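You operate a simulated robot arm through the tools that you are given. There is no shell and no other tool.

The job below is to be done with a simulated robot arm. You get a single attempt, and the scene is never put back.

## Task
Jog the cross way till it stands between -60 and -40 mm.
Fine: mode to jog, way to cross and feed to 25% first; the guard doors stay shut; leave speed, start, key and handwheel.

The check looks at the end state, three seconds after you hand in, the way a careful person would. Anything else that was tipped, shoved, dropped, spilled or broken makes it a failure.

## Robot
A 7-joint arm with a fingered hand, fixed in place. Base frame: the origin is on the floor under the middle of its stand, x ahead of it, y to its left, z up. Readings come in mm, rad, newtons and seconds.
With the tool pointing down near the work surface it reaches from about 100 to 760 mm from the base axis. Its first joint turns from -2.897 to 2.897 rad. Payload 4.9 kg.
Tool frame: the origin (TCP) lies between the finger pads and is the grasp point; the fingertips stand 32 mm ahead of it; z points along the fingers, y is the line along which they close. The gripper opens to 192 mm; its body begins 89 mm behind the TCP. The gripper is a hand of 3 fingers: y runs from the thumb to the fingers, the wrist lies at [0, 0, -267] in the tool frame.
Orientation is that of the tool frame in the base frame, as a unit quaternion [x, y, z, w]. With the fingers straight down and closing along the base's y, the tool's x points along the base's -x, its y along +y and its z along -z.

## Interface
- The arm moves only by the tool play_rows. Its argument "increments" is a list of rows, each a list of 2 entries, a list of its own where there are three numbers: the shift along the tool's x, y, z in mm, then the turn, a rotation vector about the tool's x, y, z in rad. In form: [[[tx, ty, tz], [rx, ry, rz]], ...]. A call has 1 to 20 rows; each row shifts and turns the commanded pose from where the row before left it, along the tool's axes as they then stand. A row lasts 0.2 s, in which the tool goes at most 50 mm and 0.15 rad; a call with a longer step from one row to the next is refused whole. Where a pose cannot be reached the arm comes as near as it can. A force on the tool above 40 N (or 10 N above the force at the start of the call, whichever is more), or a blocked arm, ends the call early, and 0.2 s more pass. In this call time passes only in rows, and 0.2 s behind the last. It gives the time, the measured TCP pose, the force on the tool (base axes), the opening and the grip force at its end, in the units of the frame above (readings bear some noise), with the torque about the TCP (base axes, N m) and any sound that the robot's microphone picked up.
- Cameras (640 x 400 px; columns grow to the right, rows downward): "scene" is fixed at [399.5, 654.7, 1856.9]; the picture's right is [-0.97, -0.24, 0.00], its down [-0.23, 0.91, -0.35] and it looks along [0.08, -0.34, -0.94] (base axes); focal length 322 px, centre (320, 200). "wrist" rides on the gripper at [80, -46, -113] in the tool frame; the picture's right is [0.50, 0.87, 0.00], its down [-0.67, 0.39, -0.63] and it looks along [-0.55, 0.31, 0.78] (tool axes); focal length 226 px, centre (320, 200). There is no depth. A picture from a camera that has moved, and an enlarged one, comes with that camera's place and axes in the base frame and with its lens. The place of the scene camera against the robot may be out by one fixed shift of up to 12 mm in any direction.
- capture(camera): a new picture of that camera. The clock stands still meanwhile.
- move_fingers(finger1, finger2, thumb_bend): sets how far each is bent, from 0 (flat) to 1 (curled in); at 0.3 the hand is open as for a grip, at 0.7 the pads meet at the TCP. One left out holds its place. A second passes; each finger stops where it meets its share of the squeeze, and holds until it gets a number again. It is the only way to open and close the hand. It gives what a move gives, with no picture; readings hold the bend of each and the force on the fingers (four entries, about 0 where the hand has none), thumb and palm.
- enlarge(camera, box): a new picture of the part [left, top, right, bottom] of that camera's present view, enlarged. The clock stands still meanwhile.
- finish_job(): hands the job in; it is judged then, once.

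Places have to be worked out from the pictures, the camera data and where the tool is seen. Open the gripper and draw the arm clear of the work before you hand the job in, unless the task says otherwise.

The tools are called after ">>>" by a JSON object that holds its "fn" and its "kwargs". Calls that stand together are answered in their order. play_rows: Moves the arm, as the interface text tells. Its arguments: {"type":"object","properties":{"increments":{"type":"array","items":{"type":"array"}}},"required":["increments"]} The other tools are called the same way: move_fingers (finger1, finger2, thumb_bend) moves the fingers one by one; capture (camera) takes a picture; enlarge (camera, box) takes an enlarged picture of a part of a camera's view; finish_job () hands the job in.

At the start:

```text
t: 0.0
tcp_pos: [374.7, 273.9, 1362.7]
tcp_rot: [0.0, 1.0, 0.001, 0.001]
contact_force: [0.4, 1.0, 1.1]
moment: [0.02, -0.02, 0.01]
gripper_width: 191.8
finger_force: 0.1
shape: jaw
bend: [0.3, 0.3, 0.3]
finger forces: [0.1, 0.1, 0.1, 0.0, 0.1, 0.0]
```

scene: 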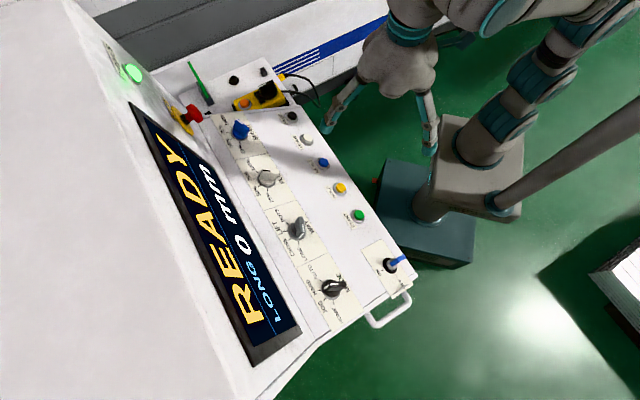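
wrist: 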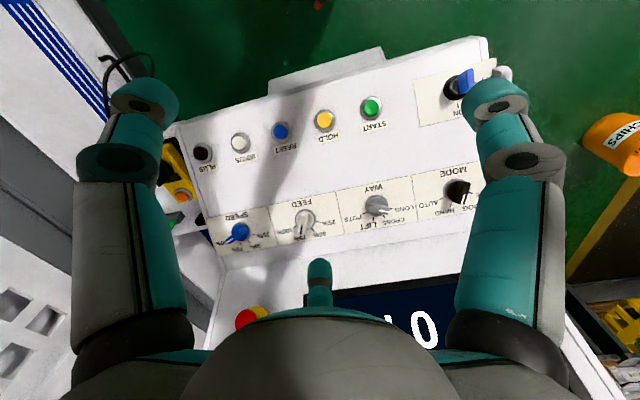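

I'll look closely at the panel in both cameras before moving anything.

>>> {"fn": "enlarge", "kwargs": {"camera": "scene", "box": [200, 90, 420, 340]}}

>>> {"fn": "enlarge", "kwargs": {"camera": "wrist", "box": [170, 60, 500, 280]}}

>>> {"fn": "enlarge", "kwargs": {"camera": "scene", "box": [200, 90, 320, 190]}}

>>> {"fn": "enlarge", "kwargs": {"camera": "scene", "box": [260, 190, 420, 330]}}

```text
1.60 times, centred on (310, 215) of scene
camera zoom: at [399.5, 654.7, 1856.9], right [-0.97, -0.24, 0.0], down [-0.23, 0.91, -0.35], along [0.08, -0.34, -0.94], focal length 515 px, centre (336, 176)
```

zoom: 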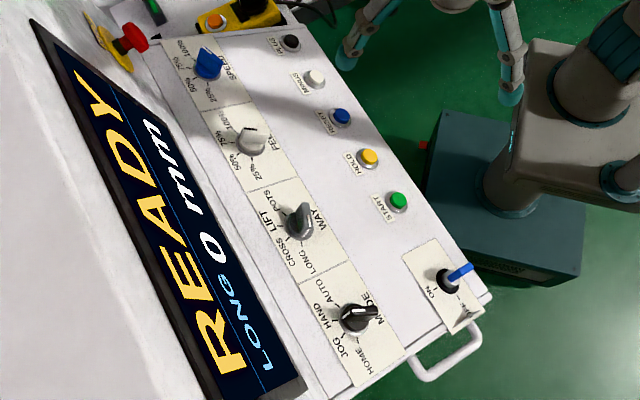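

```text
1.82 times, centred on (335, 170) of wrist
camera zoom: at [295.6, 226.7, 1476.2], right [-0.5, 0.87, 0.0], down [0.67, 0.39, 0.63], along [0.55, 0.32, -0.77], focal length 411 px, centre (293, 254)
```

zoom: 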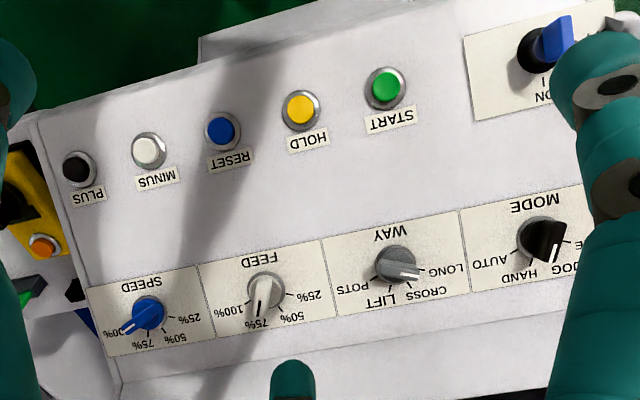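

```text
4.00 times, centred on (260, 140) of scene
camera zoom: at [399.5, 654.7, 1856.9], right [-0.97, -0.24, 0.0], down [-0.23, 0.91, -0.35], along [0.08, -0.34, -0.94], focal length 1287 px, centre (560, 440)
```

zoom: 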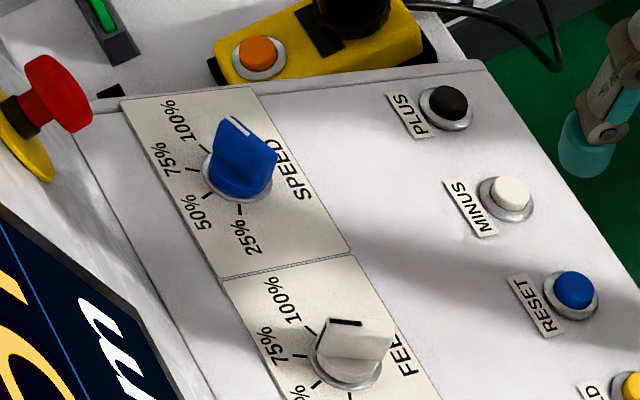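

```text
2.86 times, centred on (340, 260) of scene
camera zoom: at [399.5, 654.7, 1856.9], right [-0.97, -0.24, 0.0], down [-0.23, 0.91, -0.35], along [0.08, -0.34, -0.94], focal length 919 px, centre (263, 29)
```

zoom: 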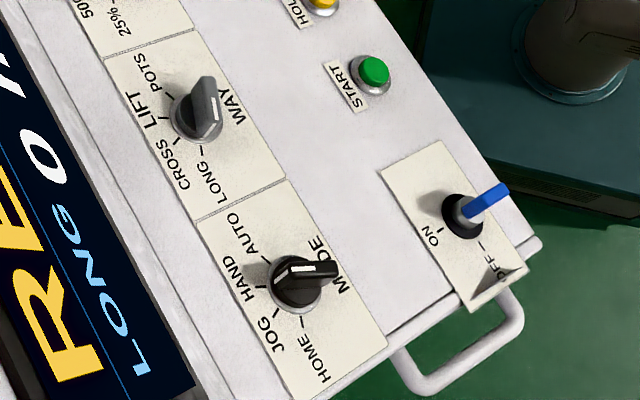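

The panel seems to be turned about 45° and tilted about 27°, with the upper row of knobs (MODE, WAY, FEED, SPEED) near z≈1130 and the button row near z≈1046. I'll enlarge each knob to see where it points.

>>> {"fn": "enlarge", "kwargs": {"camera": "scene", "box": [290, 260, 370, 310]}}

>>> {"fn": "enlarge", "kwargs": {"camera": "scene", "box": [260, 200, 340, 250]}}

>>> {"fn": "enlarge", "kwargs": {"camera": "scene", "box": [228, 152, 308, 202]}}

>>> {"fn": "enlarge", "kwargs": {"camera": "wrist", "box": [340, 140, 500, 240]}}

>>> {"fn": "enlarge", "kwargs": {"camera": "wrist", "box": [200, 170, 360, 270]}}

>>> {"fn": "enlarge", "kwargs": {"camera": "scene", "box": [60, 40, 300, 190]}}

```text
8.00 times, centred on (330, 285) of scene
camera zoom: at [399.5, 654.7, 1856.9], right [-0.97, -0.24, 0.0], down [-0.23, 0.91, -0.35], along [0.08, -0.34, -0.94], focal length 2574 px, centre (240, -480)
```

zoom: 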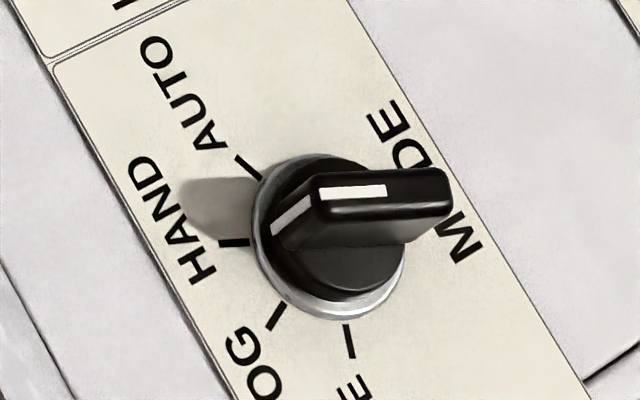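

```text
8.00 times, centred on (300, 225) of scene
camera zoom: at [399.5, 654.7, 1856.9], right [-0.97, -0.24, 0.0], down [-0.23, 0.91, -0.35], along [0.08, -0.34, -0.94], focal length 2574 px, centre (480, 0)
```

zoom: 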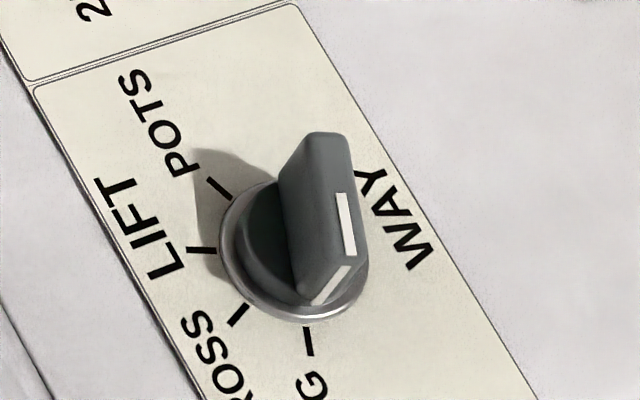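

```text
8.00 times, centred on (268, 177) of scene
camera zoom: at [399.5, 654.7, 1856.9], right [-0.97, -0.24, 0.0], down [-0.23, 0.91, -0.35], along [0.08, -0.34, -0.94], focal length 2574 px, centre (736, 384)
```

zoom: 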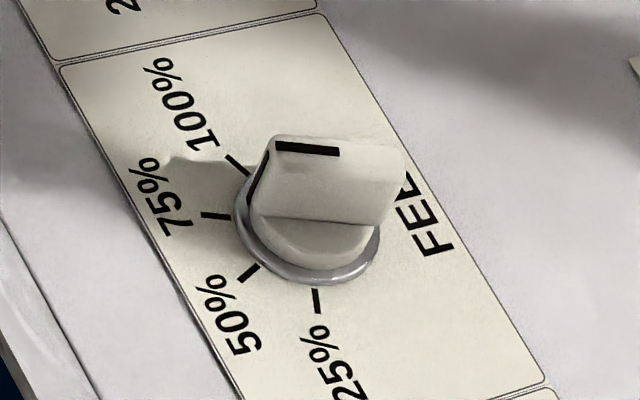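

```text
4.00 times, centred on (420, 190) of wrist
camera zoom: at [295.6, 226.7, 1476.2], right [-0.5, 0.87, 0.0], down [0.67, 0.39, 0.63], along [0.55, 0.32, -0.77], focal length 904 px, centre (-80, 240)
```

zoom: 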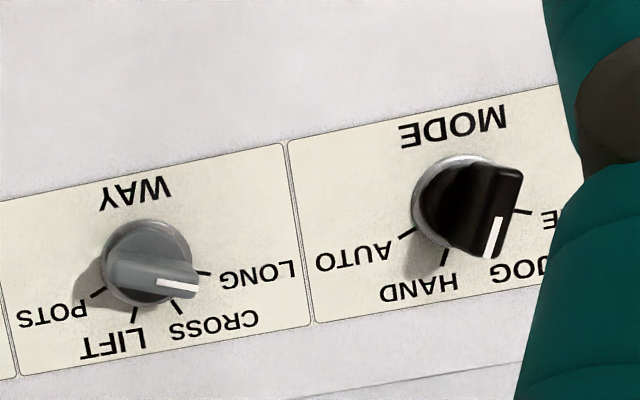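

```text
4.00 times, centred on (280, 220) of wrist
camera zoom: at [295.6, 226.7, 1476.2], right [-0.5, 0.87, 0.0], down [0.67, 0.39, 0.63], along [0.55, 0.32, -0.77], focal length 904 px, centre (480, 120)
```

zoom: 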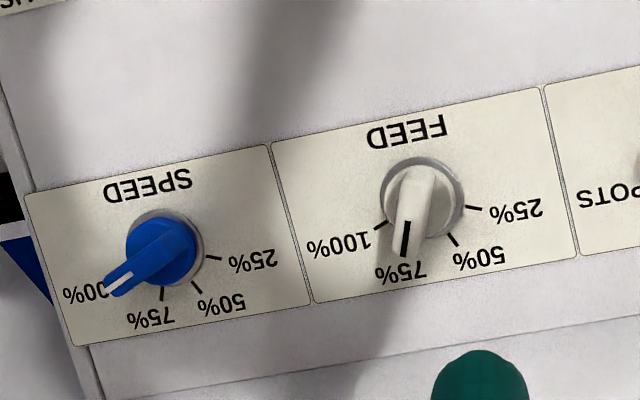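

```text
2.67 times, centred on (180, 115) of scene
camera zoom: at [399.5, 654.7, 1856.9], right [-0.97, -0.24, 0.0], down [-0.23, 0.91, -0.35], along [0.08, -0.34, -0.94], focal length 858 px, centre (693, 427)
```

zoom: 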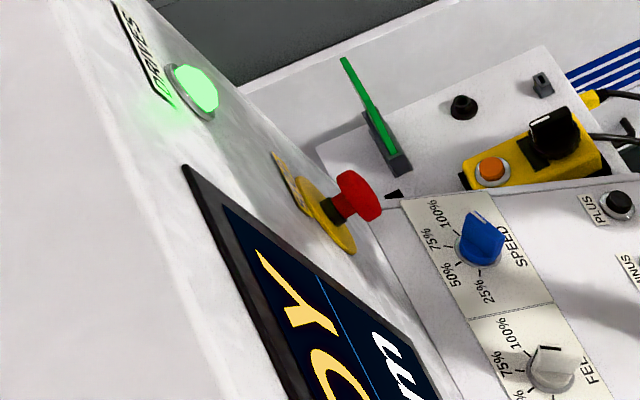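

MODE points to HAND, WAY to LONG, FEED to 75% and SPEED to 100%, so I need MODE one step counter-clockwise, WAY one step clockwise and FEED two steps counter-clockwise. I'll first align the tool with the estimated panel normal (yaw −0.773, tilt −0.48), staying well above the panel.

>>> {"fn": "play_rows", "kwargs": {"increments": [[[0, 0, 0], [0, 0, -0.13]], [[0, 0, 0], [0, 0, -0.13]], [[0, 0, 0], [0, 0, -0.13]], [[0, 0, 0], [0, 0, -0.13]], [[0, 0, 0], [0, 0, -0.13]], [[0, 0, 0], [0, 0, -0.123]], [[0, 0, 0], [0, -0.12, 0]], [[0, 0, 0], [0, -0.12, 0]], [[0, 0, 0], [0, -0.12, 0]], [[0, 0, 0], [0, -0.12, 0]]]}}

>>> {"fn": "capture", "kwargs": {"camera": "wrist"}}

>>> {"fn": "capture", "kwargs": {"camera": "scene"}}

```text
t: 2.2
tcp_pos: [374.6, 273.7, 1362.5]
tcp_rot: [-0.367, 0.899, 0.091, 0.221]
contact_force: [0.3, 0.1, -0.2]
moment: [0.0, -0.01, -0.01]
gripper_width: 191.9
finger_force: 0.0
shape: jaw
bend: [0.3, 0.3, 0.3]
finger forces: [0.1, 0.0, 0.0, 0.0, 0.1, 0.1]
```

```text
taken
camera wrist: at [319.8, 154.6, 1425.7], right [-0.92, 0.31, -0.23], down [-0.06, 0.49, 0.87], along [0.38, 0.82, -0.43], focal length 226 px, centre (320, 200)
```

wrist: 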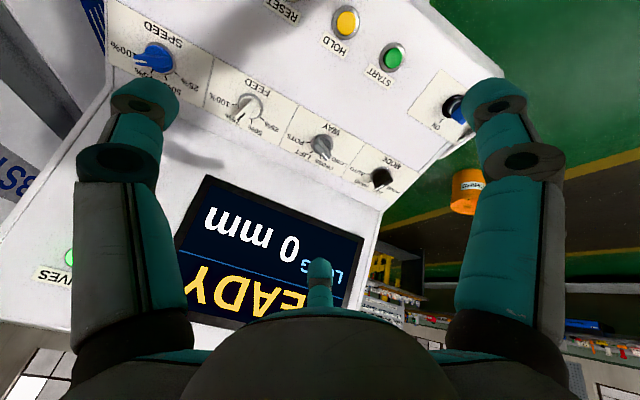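

```text
taken
```

scene: 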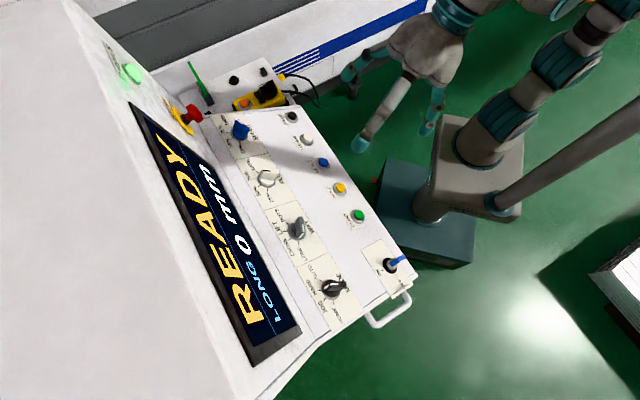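

The tool is now aligned with the panel. Here, in free air, I'll close the hand to learn what shape its three fingertips make.

>>> {"fn": "move_fingers", "kwargs": {"finger1": 0.6, "finger2": 0.6, "thumb_bend": 0.6}}

>>> {"fn": "capture", "kwargs": {"camera": "wrist"}}

>>> {"fn": "enlarge", "kwargs": {"camera": "scene", "box": [320, 0, 480, 160]}}

```text
t: 3.2
tcp_pos: [375.6, 274.2, 1363.2]
tcp_rot: [-0.366, 0.899, 0.09, 0.221]
contact_force: [-0.4, -0.6, 0.1]
moment: [0.01, 0.0, 0.04]
gripper_width: 42.5
finger_force: 0.0
shape: fingers
bend: [0.6, 0.6, 0.6]
finger forces: [0.1, 0.1, 0.0, 0.0, 0.0, 0.0]
```

```text
taken
camera wrist: at [319.6, 154.3, 1426.6], right [-0.92, 0.31, -0.23], down [-0.05, 0.49, 0.87], along [0.38, 0.82, -0.43], focal length 226 px, centre (320, 200)
```

wrist: 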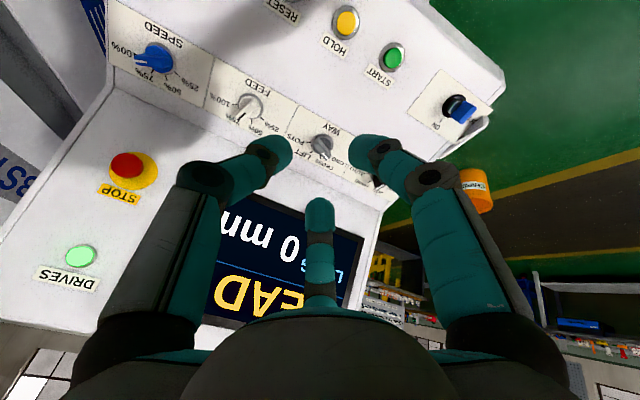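

```text
2.50 times, centred on (400, 80) of scene
camera zoom: at [399.5, 654.7, 1856.9], right [-0.97, -0.24, 0.0], down [-0.23, 0.91, -0.35], along [0.08, -0.34, -0.94], focal length 804 px, centre (120, 500)
```

zoom: 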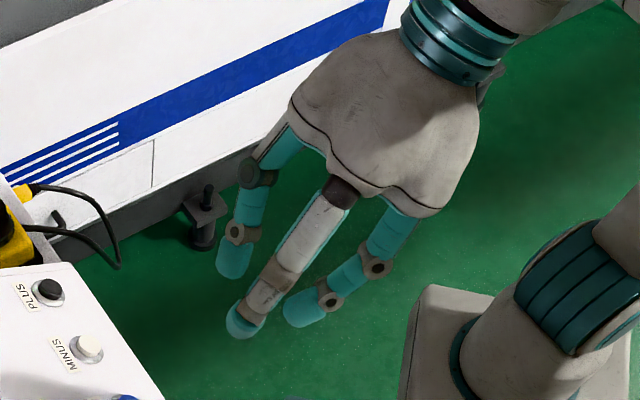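

The hand is a symmetric three-jaw: thumb at −y, fingers at ±x/+y. I'll enlarge the screen and panel edges to work out the clearances before approaching.

>>> {"fn": "enlarge", "kwargs": {"camera": "scene", "box": [110, 90, 320, 370]}}

>>> {"fn": "enlarge", "kwargs": {"camera": "wrist", "box": [90, 0, 490, 250]}}

```text
1.43 times, centred on (215, 230) of scene
camera zoom: at [399.5, 654.7, 1856.9], right [-0.97, -0.24, 0.0], down [-0.23, 0.91, -0.35], along [0.08, -0.34, -0.94], focal length 460 px, centre (470, 157)
```

zoom: 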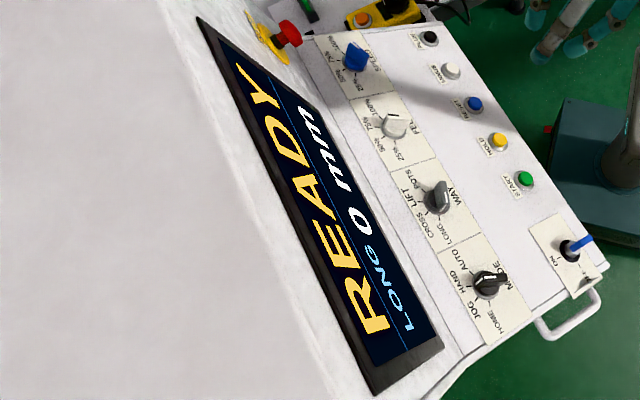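

```text
1.60 times, centred on (290, 125) of wrist
camera zoom: at [319.6, 154.3, 1426.6], right [-0.92, 0.31, -0.23], down [-0.05, 0.49, 0.87], along [0.38, 0.82, -0.43], focal length 362 px, centre (368, 320)
```

zoom: 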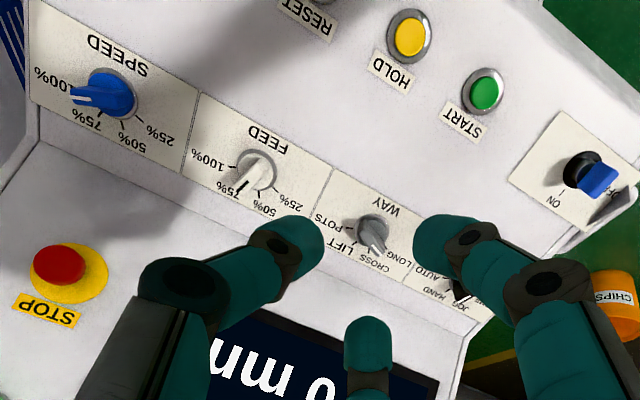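

The screen stands about 90 mm behind the knob row and leans back about 20°, so there's room with the hand partly closed. I'll set the fingers to 0.5 and hover over the WAY knob, about 130 mm above the panel, for a close look.

>>> {"fn": "move_fingers", "kwargs": {"finger1": 0.5, "finger2": 0.5, "thumb_bend": 0.5}}

>>> {"fn": "play_rows", "kwargs": {"increments": [[[-13, 8, 26], [0, 0, 0]], [[-13, 8, 26], [0, 0, 0]], [[-13, 8, 26], [0, 0, 0]], [[-13, 8, 26], [0, 0, 0]], [[-13, 8, 26], [0, 0, 0]], [[-13, 8, 26], [0, 0, 0]], [[-13, 8, 26], [0, 0, 0]]]}}

>>> {"fn": "capture", "kwargs": {"camera": "wrist"}}

>>> {"fn": "capture", "kwargs": {"camera": "scene"}}

```text
t: 4.2
tcp_pos: [374.2, 274.0, 1363.3]
tcp_rot: [-0.367, 0.899, 0.09, 0.221]
contact_force: [0.5, 0.4, 0.1]
moment: [0.0, 0.02, 0.02]
gripper_width: 83.7
finger_force: 0.1
shape: fingers
bend: [0.5, 0.5, 0.5]
finger forces: [0.0, 0.2, 0.1, 0.0, 0.1, 0.1]
```

```text
t: 5.8
tcp_pos: [453.1, 431.3, 1244.2]
tcp_rot: [-0.367, 0.899, 0.09, 0.222]
contact_force: [-1.0, 0.2, 0.8]
moment: [-0.04, 0.05, 0.01]
gripper_width: 84.0
finger_force: 0.0
shape: fingers
bend: [0.5, 0.5, 0.5]
finger forces: [0.0, 0.0, 0.0, 0.0, 0.0, 0.0]
```

```text
taken
camera wrist: at [397.8, 312.2, 1307.2], right [-0.92, 0.31, -0.23], down [-0.06, 0.49, 0.87], along [0.38, 0.82, -0.43], focal length 226 px, centre (320, 200)
```

wrist: 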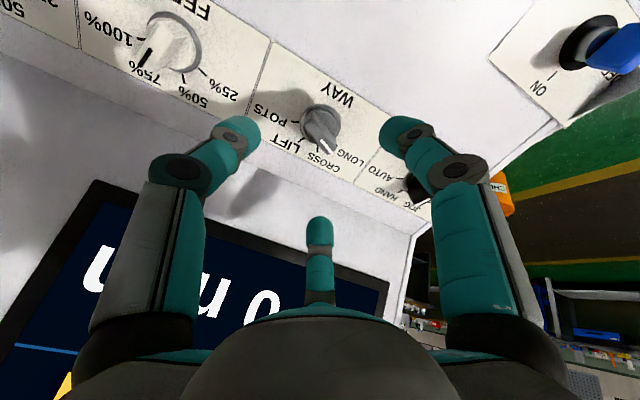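

```text
taken
```

scene: 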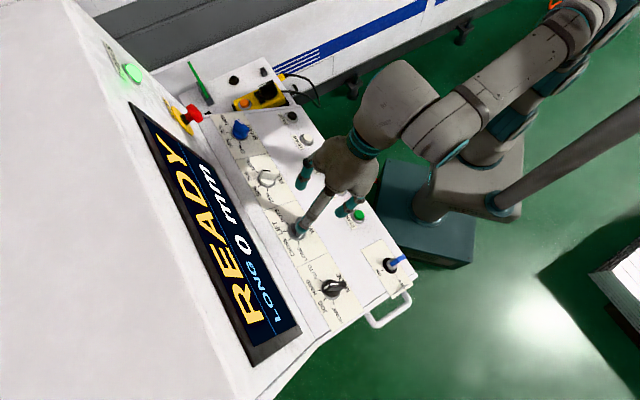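

I'll enlarge the wrist view on the WAY knob and its neighbours for precise triangulation.

>>> {"fn": "enlarge", "kwargs": {"camera": "wrist", "box": [250, 70, 410, 170]}}

>>> {"fn": "enlarge", "kwargs": {"camera": "wrist", "box": [90, 0, 250, 100]}}

```text
4.00 times, centred on (330, 120) of wrist
camera zoom: at [397.8, 312.2, 1307.2], right [-0.92, 0.31, -0.23], down [-0.06, 0.49, 0.87], along [0.38, 0.82, -0.43], focal length 904 px, centre (280, 520)
```

zoom: 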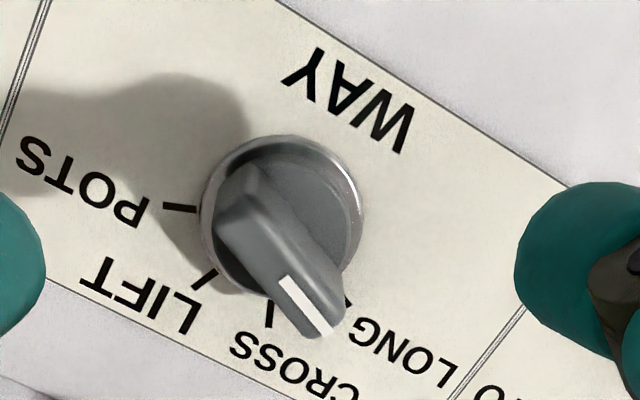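

```text
4.00 times, centred on (170, 50) of wrist
camera zoom: at [397.8, 312.2, 1307.2], right [-0.92, 0.31, -0.23], down [-0.06, 0.49, 0.87], along [0.38, 0.82, -0.43], focal length 904 px, centre (920, 800)
```

zoom: 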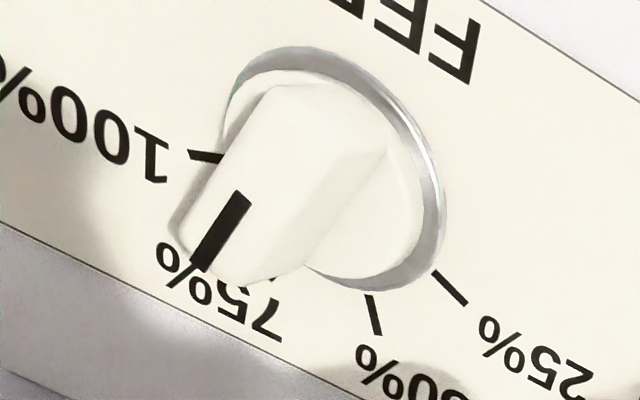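

WAY's three rays agree to within a few mm, but depth along the ray is still loose (z≈1107–1123). I'll shift 150 mm along +y to hover over MODE, which gives a wide baseline for both MODE and WAY.

>>> {"fn": "play_rows", "kwargs": {"increments": [[[0, 30, 0], [0, 0, 0]], [[0, 30, 0], [0, 0, 0]], [[0, 30, 0], [0, 0, 0]], [[0, 30, 0], [0, 0, 0]], [[0, 30, 0], [0, 0, 0]]]}}

>>> {"fn": "capture", "kwargs": {"camera": "wrist"}}

>>> {"fn": "enlarge", "kwargs": {"camera": "wrist", "box": [240, 70, 400, 170]}}

>>> {"fn": "enlarge", "kwargs": {"camera": "wrist", "box": [90, 0, 250, 100]}}

```text
t: 7.0
tcp_pos: [348.3, 536.5, 1245.0]
tcp_rot: [-0.367, 0.899, 0.09, 0.221]
contact_force: [0.5, 0.3, -0.6]
moment: [-0.02, 0.0, 0.03]
gripper_width: 84.0
finger_force: 0.0
shape: fingers
bend: [0.5, 0.5, 0.5]
finger forces: [0.0, 0.1, 0.1, 0.0, 0.0, 0.1]
```

```text
taken
camera wrist: at [293.6, 417.8, 1307.0], right [-0.92, 0.31, -0.23], down [-0.06, 0.49, 0.87], along [0.38, 0.82, -0.43], focal length 226 px, centre (320, 200)
```

wrist: 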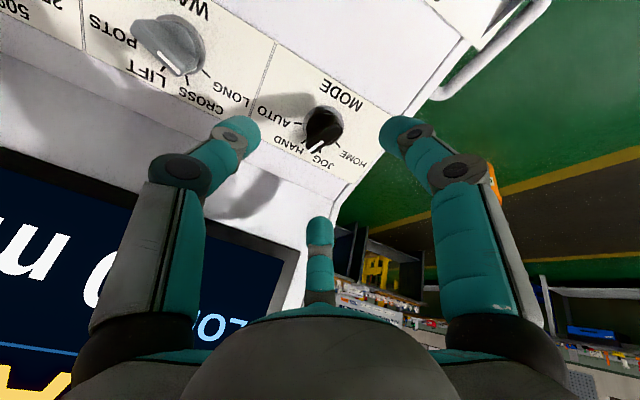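

```text
4.00 times, centred on (320, 120) of wrist
camera zoom: at [293.6, 417.8, 1307.0], right [-0.92, 0.31, -0.23], down [-0.06, 0.49, 0.87], along [0.38, 0.82, -0.43], focal length 904 px, centre (320, 520)
```

zoom: 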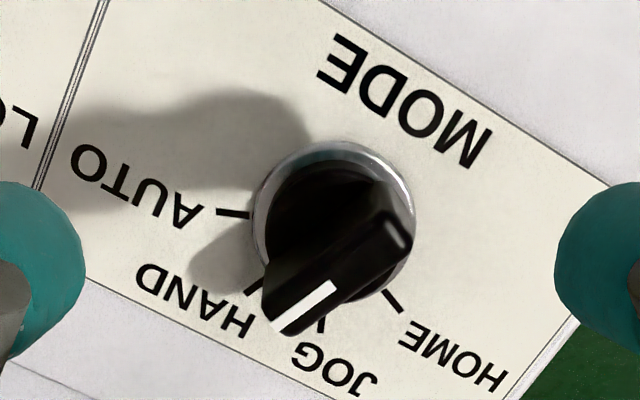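

```text
4.00 times, centred on (170, 50) of wrist
camera zoom: at [293.6, 417.8, 1307.0], right [-0.92, 0.31, -0.23], down [-0.06, 0.49, 0.87], along [0.38, 0.82, -0.43], focal length 904 px, centre (920, 800)
```

zoom: 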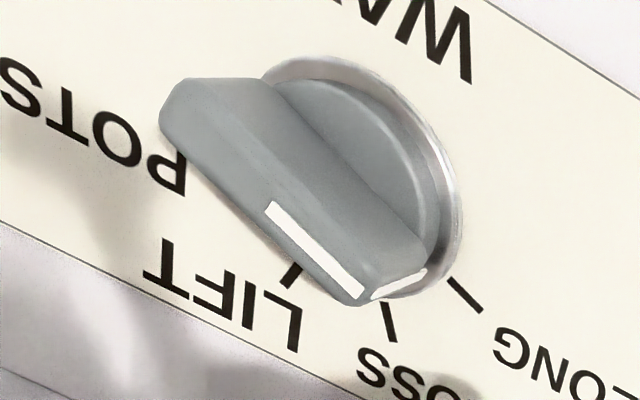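

Triangulating from these wide views: MODE ring ≈ (390, 582, 1125), WAY ≈ (498, 475.5, 1125), FEED ≈ (606, 368.5, 1125), with the detents 45° apart at ±22.5° and ±67.5°. I'll centre over MODE 110 mm up and yaw +0.393 so the tool x axis lines up with the bar at HAND.

>>> {"fn": "play_rows", "kwargs": {"increments": [[[0.9, 3.4, 24.9], [0, 0, 0]], [[0, 0, 0], [0, 0, 0.131]], [[0, 0, 0], [0, 0, 0.131]], [[0, 0, 0], [0, 0, 0.131]]]}}

>>> {"fn": "capture", "kwargs": {"camera": "wrist"}}

>>> {"fn": "enlarge", "kwargs": {"camera": "wrist", "box": [220, 80, 420, 230]}}

>>> {"fn": "enlarge", "kwargs": {"camera": "scene", "box": [250, 200, 410, 340]}}

```text
t: 8.0
tcp_pos: [354.8, 545.9, 1222.2]
tcp_rot: [-0.182, 0.954, 0.131, 0.199]
contact_force: [-0.4, -0.3, 0.2]
moment: [0.01, 0.02, -0.01]
gripper_width: 83.7
finger_force: 0.0
shape: fingers
bend: [0.5, 0.5, 0.5]
finger forces: [0.0, 0.0, 0.0, 0.0, 0.0, 0.0]
```

```text
taken
camera wrist: at [267.9, 444.9, 1279.9], right [-0.77, 0.63, -0.06], down [0.21, 0.34, 0.92], along [0.6, 0.7, -0.4], focal length 226 px, centre (320, 200)
```

wrist: 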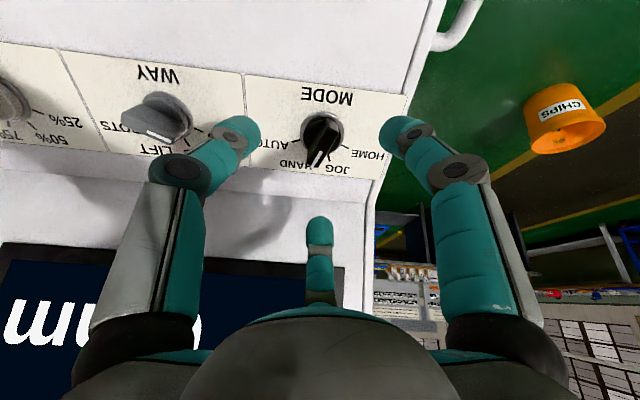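

```text
2.67 times, centred on (320, 155) of wrist
camera zoom: at [267.9, 444.9, 1279.9], right [-0.77, 0.63, -0.06], down [0.21, 0.34, 0.92], along [0.6, 0.7, -0.4], focal length 603 px, centre (320, 320)
```

zoom: 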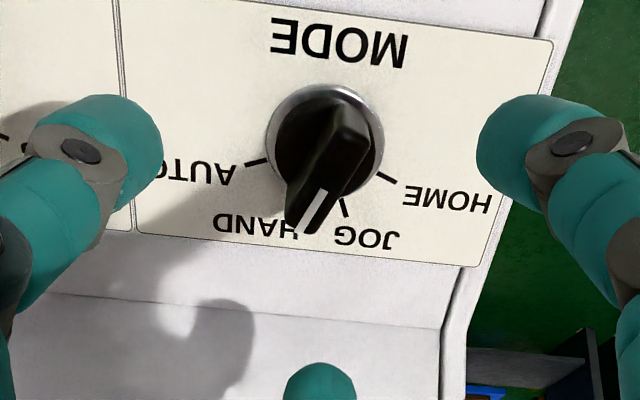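

```text
2.86 times, centred on (330, 270) of scene
camera zoom: at [399.5, 654.7, 1856.9], right [-0.97, -0.24, 0.0], down [-0.23, 0.91, -0.35], along [0.08, -0.34, -0.94], focal length 919 px, centre (291, 0)
```

zoom: 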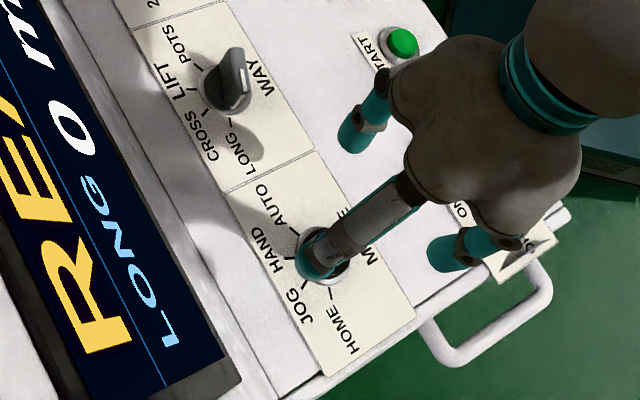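

The tool axis lands within about 2 mm of the MODE knob centre and the bar is nearly aligned. I'll correct by (0.9, 1.6) mm and −0.05 rad, then come down 45 mm and look again.

>>> {"fn": "play_rows", "kwargs": {"increments": [[[0.9, 1.6, 0], [0, 0, -0.05]], [[0, 0, 15], [0, 0, 0]], [[0, 0, 15], [0, 0, 0]], [[0, 0, 15], [0, 0, 0]]]}}

>>> {"fn": "capture", "kwargs": {"camera": "wrist"}}

>>> {"fn": "enlarge", "kwargs": {"camera": "wrist", "box": [220, 80, 420, 230]}}

>>> {"fn": "enlarge", "kwargs": {"camera": "scene", "box": [250, 200, 410, 340]}}

```text
t: 9.0
tcp_pos: [368.7, 561.3, 1181.4]
tcp_rot: [-0.207, 0.949, 0.127, 0.202]
contact_force: [-0.4, 0.1, -0.4]
moment: [0.01, 0.0, 0.01]
gripper_width: 84.0
finger_force: 0.2
shape: fingers
bend: [0.5, 0.5, 0.5]
finger forces: [0.0, 0.1, 0.0, 0.1, 0.0, 0.1]
```

```text
taken
camera wrist: at [285.3, 455.7, 1239.1], right [-0.8, 0.59, -0.08], down [0.18, 0.37, 0.91], along [0.57, 0.72, -0.4], focal length 226 px, centre (320, 200)
```

wrist: 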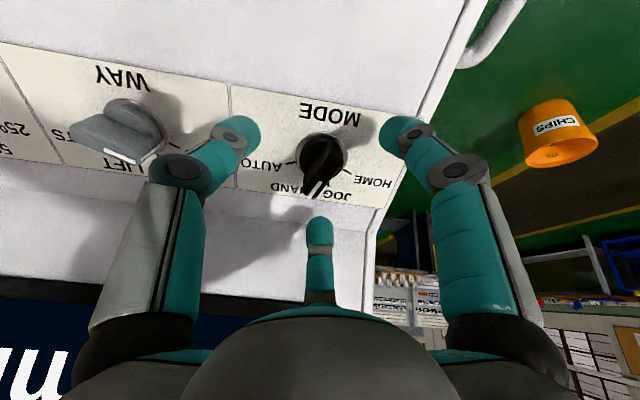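

```text
2.67 times, centred on (320, 155) of wrist
camera zoom: at [285.3, 455.7, 1239.1], right [-0.8, 0.59, -0.08], down [0.18, 0.37, 0.91], along [0.57, 0.72, -0.4], focal length 603 px, centre (320, 320)
```

zoom: 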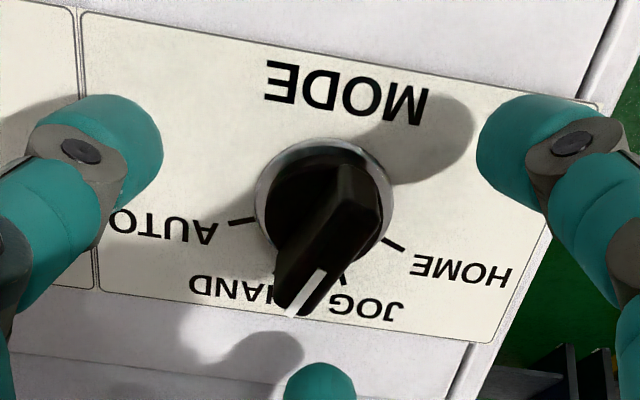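

```text
2.86 times, centred on (330, 270) of scene
camera zoom: at [399.5, 654.7, 1856.9], right [-0.97, -0.24, 0.0], down [-0.23, 0.91, -0.35], along [0.08, -0.34, -0.94], focal length 919 px, centre (291, 0)
```

zoom: 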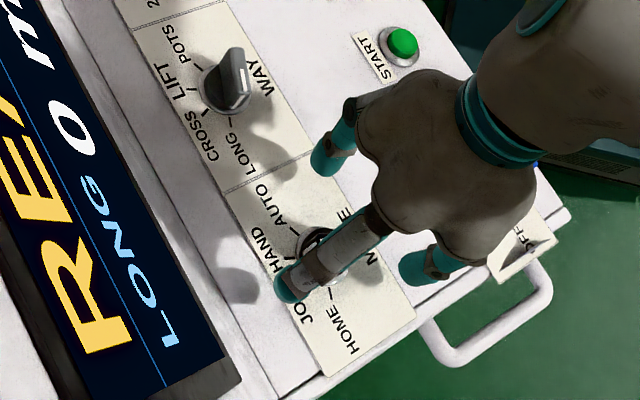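

Still centred at about 65 mm above the ring. I'll zoom in tightly to compare the bar's direction with the tool's x axis before going down over it.

>>> {"fn": "enlarge", "kwargs": {"camera": "wrist", "box": [280, 120, 360, 210]}}

```text
4.44 times, centred on (320, 165) of wrist
camera zoom: at [285.3, 455.7, 1239.1], right [-0.8, 0.59, -0.08], down [0.18, 0.37, 0.91], along [0.57, 0.72, -0.4], focal length 1005 px, centre (320, 356)
```

zoom: 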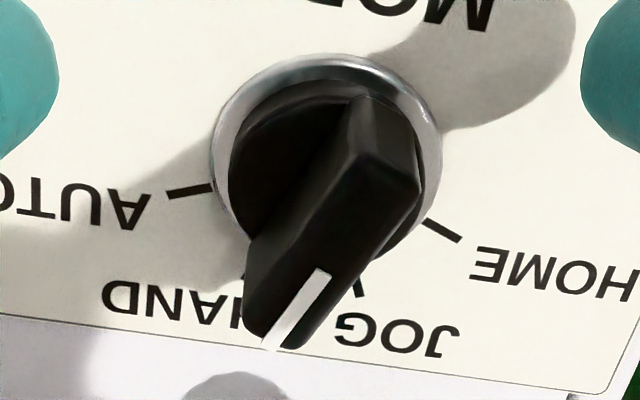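

The bar is aligned with the tool and sits about 1.7 mm toward +y; its top stands ~36 mm above the ring. I'll shift 1.6 mm and descend 21 mm so the fingertips straddle the bar about 12 mm above the ring.

>>> {"fn": "play_rows", "kwargs": {"increments": [[[0, 1.6, 0], [0, 0, 0]], [[0, 0, 7], [0, 0, 0]], [[0, 0, 7], [0, 0, 0]], [[0, 0, 7], [0, 0, 0]]]}}

>>> {"fn": "capture", "kwargs": {"camera": "wrist"}}

>>> {"fn": "enlarge", "kwargs": {"camera": "wrist", "box": [240, 110, 400, 240]}}

>>> {"fn": "enlarge", "kwargs": {"camera": "scene", "box": [270, 220, 400, 340]}}

```text
t: 10.0
tcp_pos: [375.4, 570.0, 1162.3]
tcp_rot: [-0.207, 0.949, 0.127, 0.202]
contact_force: [-0.3, -0.5, 0.0]
moment: [-0.01, 0.01, -0.02]
gripper_width: 84.0
finger_force: 0.0
shape: fingers
bend: [0.5, 0.5, 0.5]
finger forces: [0.1, 0.1, 0.0, 0.0, 0.0, 0.1]
```

```text
taken
camera wrist: at [291.9, 463.8, 1220.3], right [-0.8, 0.59, -0.08], down [0.18, 0.37, 0.91], along [0.57, 0.72, -0.4], focal length 226 px, centre (320, 200)
```

wrist: 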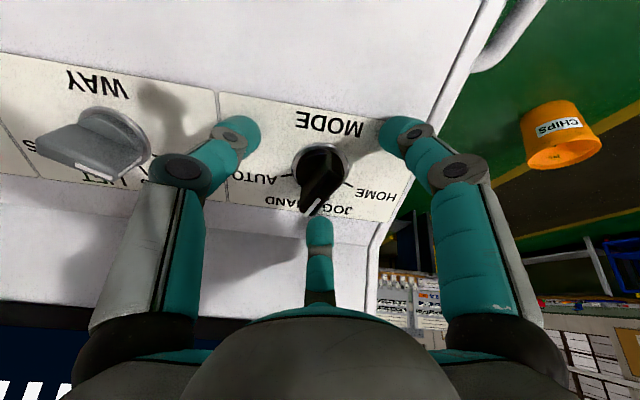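

```text
3.08 times, centred on (320, 175) of wrist
camera zoom: at [291.9, 463.8, 1220.3], right [-0.8, 0.59, -0.08], down [0.18, 0.37, 0.91], along [0.57, 0.72, -0.4], focal length 696 px, centre (320, 277)
```

zoom: 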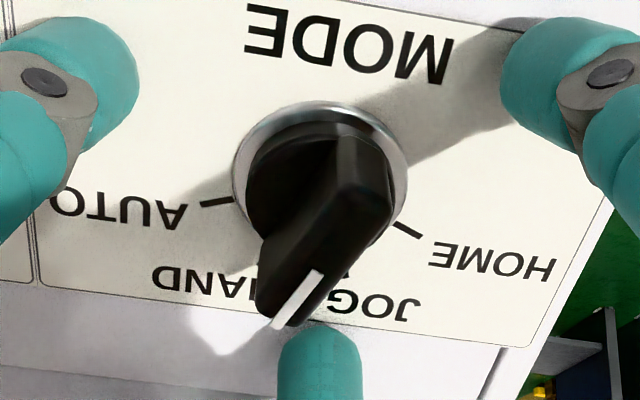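

```text
3.33 times, centred on (335, 280) of scene
camera zoom: at [399.5, 654.7, 1856.9], right [-0.97, -0.24, 0.0], down [-0.23, 0.91, -0.35], along [0.08, -0.34, -0.94], focal length 1072 px, centre (270, -67)
```

zoom: 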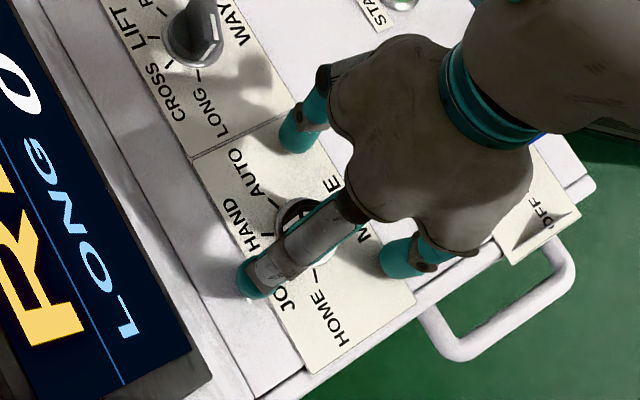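

The fingers straddle the bar without contact. I'll close in steps: fingers to 0.57, thumb to 0.63.

>>> {"fn": "move_fingers", "kwargs": {"finger1": 0.57, "finger2": 0.57, "thumb_bend": 0.63}}

>>> {"fn": "enlarge", "kwargs": {"camera": "wrist", "box": [240, 110, 400, 240]}}

```text
t: 11.0
tcp_pos: [375.1, 569.6, 1161.6]
tcp_rot: [-0.208, 0.948, 0.127, 0.203]
contact_force: [0.2, -0.2, 0.4]
moment: [0.0, 0.01, -0.01]
gripper_width: 45.6
finger_force: 0.1
shape: fingers
bend: [0.56, 0.56, 0.63]
finger forces: [0.1, 0.0, 0.0, 0.0, 0.0, 0.1]
```

```text
3.08 times, centred on (320, 175) of wrist
camera zoom: at [291.8, 463.7, 1220.6], right [-0.8, 0.59, -0.08], down [0.18, 0.37, 0.91], along [0.57, 0.72, -0.4], focal length 696 px, centre (320, 277)
```

zoom: 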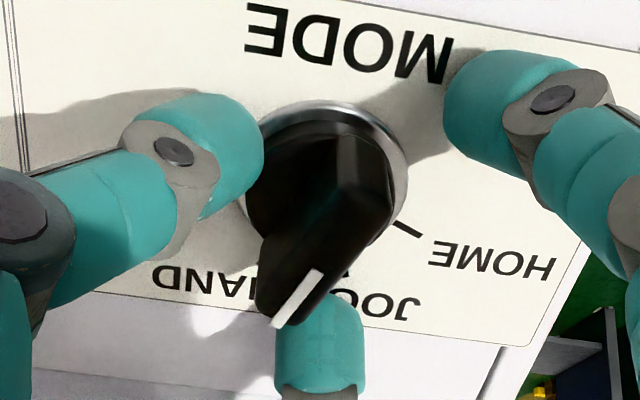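

No contact yet. The thumb is close to the bar's side and the fingers near its ends. I'll close further.

>>> {"fn": "move_fingers", "kwargs": {"finger1": 0.61, "finger2": 0.61, "thumb_bend": 0.66}}

>>> {"fn": "enlarge", "kwargs": {"camera": "wrist", "box": [240, 110, 400, 240]}}

```text
t: 12.0
tcp_pos: [374.7, 569.4, 1163.1]
tcp_rot: [-0.208, 0.949, 0.127, 0.202]
contact_force: [0.9, -0.9, 0.4]
moment: [-0.02, 0.0, 0.0]
gripper_width: 29.6
finger_force: 1.6
shape: fingers
bend: [0.61, 0.6, 0.66]
finger forces: [0.1, 0.7, 0.1, 0.0, 1.2, 0.0]
```

```text
3.08 times, centred on (320, 175) of wrist
camera zoom: at [291.8, 463.7, 1220.7], right [-0.8, 0.59, -0.08], down [0.18, 0.37, 0.91], along [0.57, 0.72, -0.4], focal length 696 px, centre (320, 277)
```

zoom: 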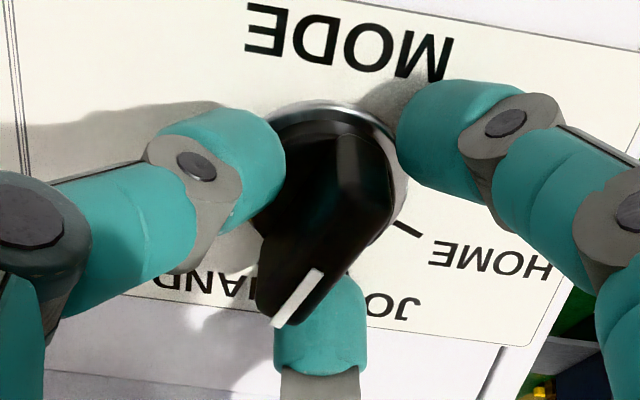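

Light contact now: finger2 0.7 N and thumb 1.2 N. I'll close a bit more to firm up the grasp.

>>> {"fn": "move_fingers", "kwargs": {"finger1": 0.66, "finger2": 0.64, "thumb_bend": 0.68}}

>>> {"fn": "enlarge", "kwargs": {"camera": "wrist", "box": [240, 110, 400, 240]}}

```text
t: 13.0
tcp_pos: [373.7, 569.1, 1162.0]
tcp_rot: [-0.208, 0.948, 0.127, 0.203]
contact_force: [-3.2, 2.6, 0.2]
moment: [0.01, 0.06, 0.06]
gripper_width: 22.8
finger_force: 4.9
shape: fingers
bend: [0.62, 0.61, 0.68]
finger forces: [4.6, 3.2, 0.1, 0.0, 3.2, 0.0]
```

```text
3.08 times, centred on (320, 175) of wrist
camera zoom: at [291.6, 463.9, 1220.6], right [-0.8, 0.59, -0.08], down [0.18, 0.37, 0.91], along [0.57, 0.72, -0.4], focal length 696 px, centre (320, 277)
```

zoom: 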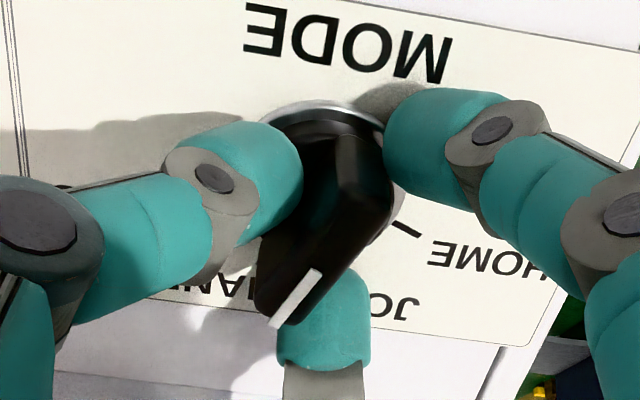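

All three fingers now hold the bar at 3–5 N. I'll rotate −0.45 rad about the knob axis first and check.

>>> {"fn": "play_rows", "kwargs": {"increments": [[[0, 0, 0], [0, 0, -0.09]], [[0, 0, 0], [0, 0, -0.09]], [[0, 0, 0], [0, 0, -0.09]], [[0, 0, 0], [0, 0, -0.09]], [[0, 0, 0], [0, 0, -0.09]]]}}

>>> {"fn": "capture", "kwargs": {"camera": "wrist"}}

>>> {"fn": "enlarge", "kwargs": {"camera": "wrist", "box": [240, 110, 400, 240]}}

```text
t: 14.2
tcp_pos: [374.9, 571.5, 1163.0]
tcp_rot: [-0.415, 0.878, 0.078, 0.225]
contact_force: [-1.5, -3.7, 0.0]
moment: [-0.15, -0.08, -0.11]
gripper_width: 23.5
finger_force: 6.7
shape: fingers
bend: [0.63, 0.62, 0.67]
finger forces: [3.3, 1.5, 0.0, 0.0, 7.5, 0.1]
```

```text
taken
camera wrist: at [328.1, 447.4, 1228.8], right [-0.94, 0.21, -0.27], down [-0.13, 0.51, 0.85], along [0.32, 0.83, -0.45], focal length 226 px, centre (320, 200)
```

wrist: 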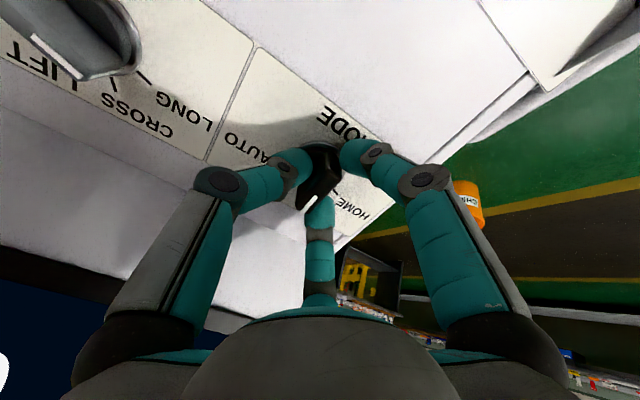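

```text
3.08 times, centred on (320, 175) of wrist
camera zoom: at [328.1, 447.4, 1228.8], right [-0.94, 0.21, -0.27], down [-0.13, 0.51, 0.85], along [0.32, 0.83, -0.45], focal length 696 px, centre (320, 277)
```

zoom: 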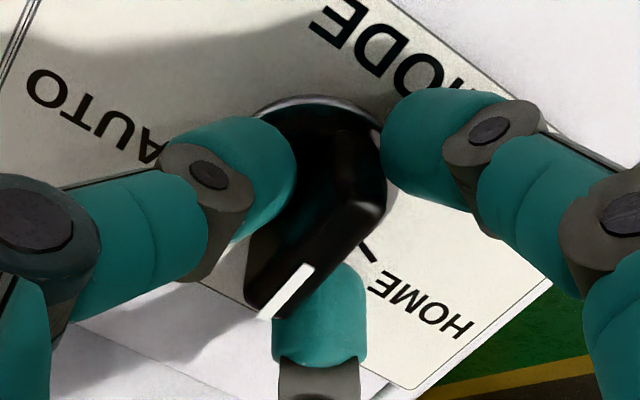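

The bar turns with the hand, and the force stays low. I'll continue another −0.40 rad to reach JOG with a small margin.

>>> {"fn": "play_rows", "kwargs": {"increments": [[[0, 0, 0], [0, 0, -0.09]], [[0, 0, 0], [0, 0, -0.09]], [[0, 0, 0], [0, 0, -0.09]], [[0, 0, 0], [0, 0, -0.08]]]}}

>>> {"fn": "capture", "kwargs": {"camera": "scene"}}

>>> {"fn": "enlarge", "kwargs": {"camera": "wrist", "box": [240, 110, 400, 240]}}

```text
t: 15.2
tcp_pos: [375.1, 570.1, 1163.3]
tcp_rot: [-0.561, 0.792, 0.038, 0.236]
contact_force: [0.7, -7.5, 1.3]
moment: [-0.21, -0.18, -0.16]
gripper_width: 23.4
finger_force: 7.0
shape: fingers
bend: [0.63, 0.63, 0.67]
finger forces: [3.7, 1.2, 0.0, 0.1, 9.0, 0.1]
```

```text
taken
```

scene: 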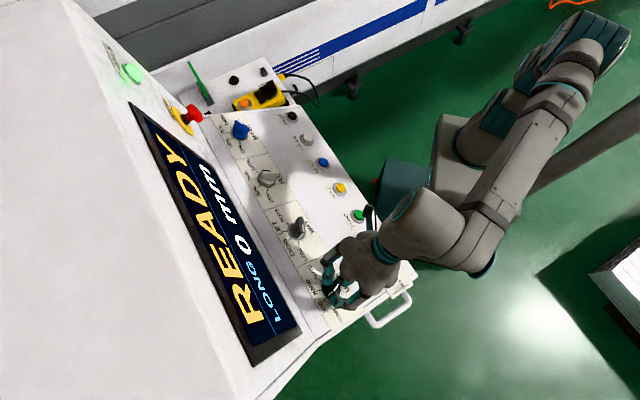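

```text
3.08 times, centred on (320, 175) of wrist
camera zoom: at [358.4, 445.9, 1239.9], right [-0.92, -0.12, -0.39], down [-0.39, 0.52, 0.76], along [0.11, 0.84, -0.52], focal length 696 px, centre (320, 277)
```

zoom: 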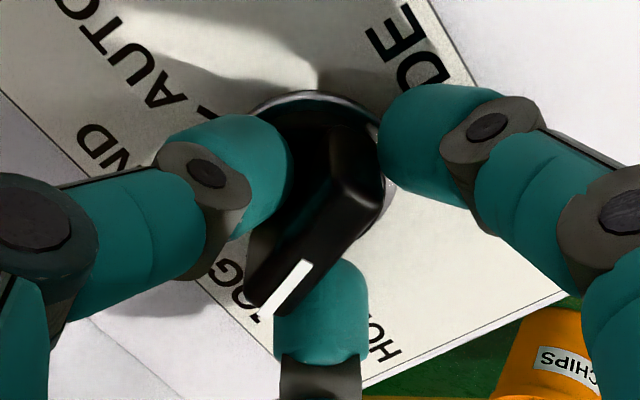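

The bar head now points at JOG (about 23–25° counter-clockwise of up). I'll open the fingers and back off to see whether it stays.

>>> {"fn": "move_fingers", "kwargs": {"finger1": 0.5, "finger2": 0.5, "thumb_bend": 0.5}}

>>> {"fn": "play_rows", "kwargs": {"increments": [[[0, 0, -15], [0, 0, 0]], [[0, 0, -25], [0, 0, 0]], [[0, 0, -28], [0, 0, 0]]]}}

>>> {"fn": "capture", "kwargs": {"camera": "wrist"}}

>>> {"fn": "enlarge", "kwargs": {"camera": "wrist", "box": [240, 90, 400, 200]}}

>>> {"fn": "capture", "kwargs": {"camera": "scene"}}

```text
t: 16.2
tcp_pos: [374.2, 570.5, 1162.8]
tcp_rot: [-0.561, 0.793, 0.039, 0.236]
contact_force: [-0.3, -0.5, -0.4]
moment: [0.03, -0.02, 0.0]
gripper_width: 83.5
finger_force: 0.1
shape: fingers
bend: [0.5, 0.5, 0.5]
finger forces: [0.0, 0.0, 0.0, 0.1, 0.1, 0.1]
```

```text
t: 17.0
tcp_pos: [351.5, 547.5, 1225.5]
tcp_rot: [-0.561, 0.793, 0.038, 0.234]
contact_force: [0.1, 0.6, 0.8]
moment: [0.0, -0.05, 0.01]
gripper_width: 84.0
finger_force: 0.0
shape: fingers
bend: [0.5, 0.5, 0.5]
finger forces: [0.0, 0.1, 0.0, 0.0, 0.0, 0.0]
```

```text
taken
camera wrist: at [336.8, 424.6, 1301.0], right [-0.92, -0.12, -0.38], down [-0.39, 0.52, 0.76], along [0.11, 0.84, -0.53], focal length 226 px, centre (320, 200)
```

wrist: 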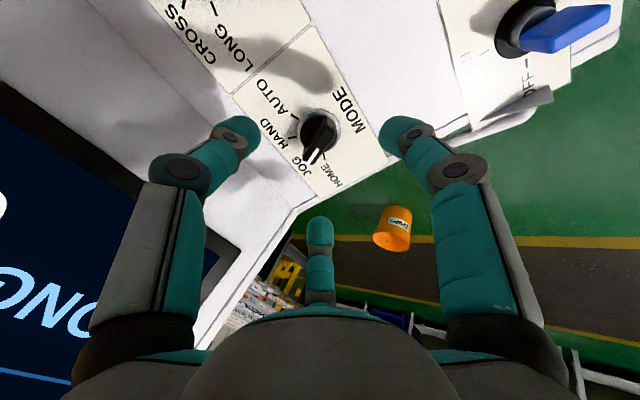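

```text
3.64 times, centred on (320, 145) of wrist
camera zoom: at [336.8, 424.6, 1301.0], right [-0.92, -0.12, -0.38], down [-0.39, 0.52, 0.76], along [0.11, 0.84, -0.53], focal length 822 px, centre (320, 400)
```

zoom: 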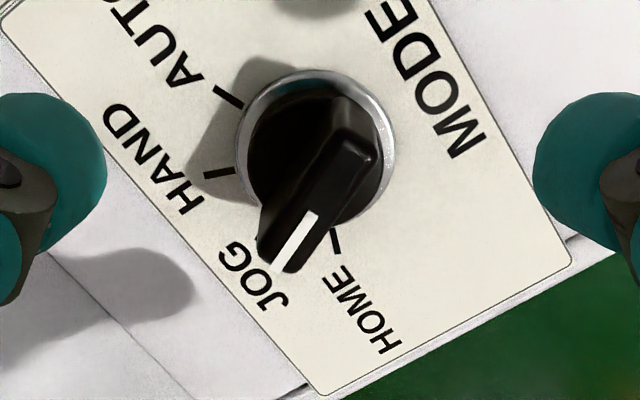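

```text
taken
```

scene: 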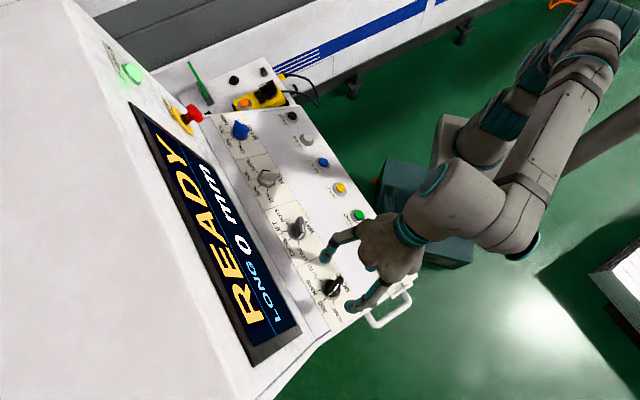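

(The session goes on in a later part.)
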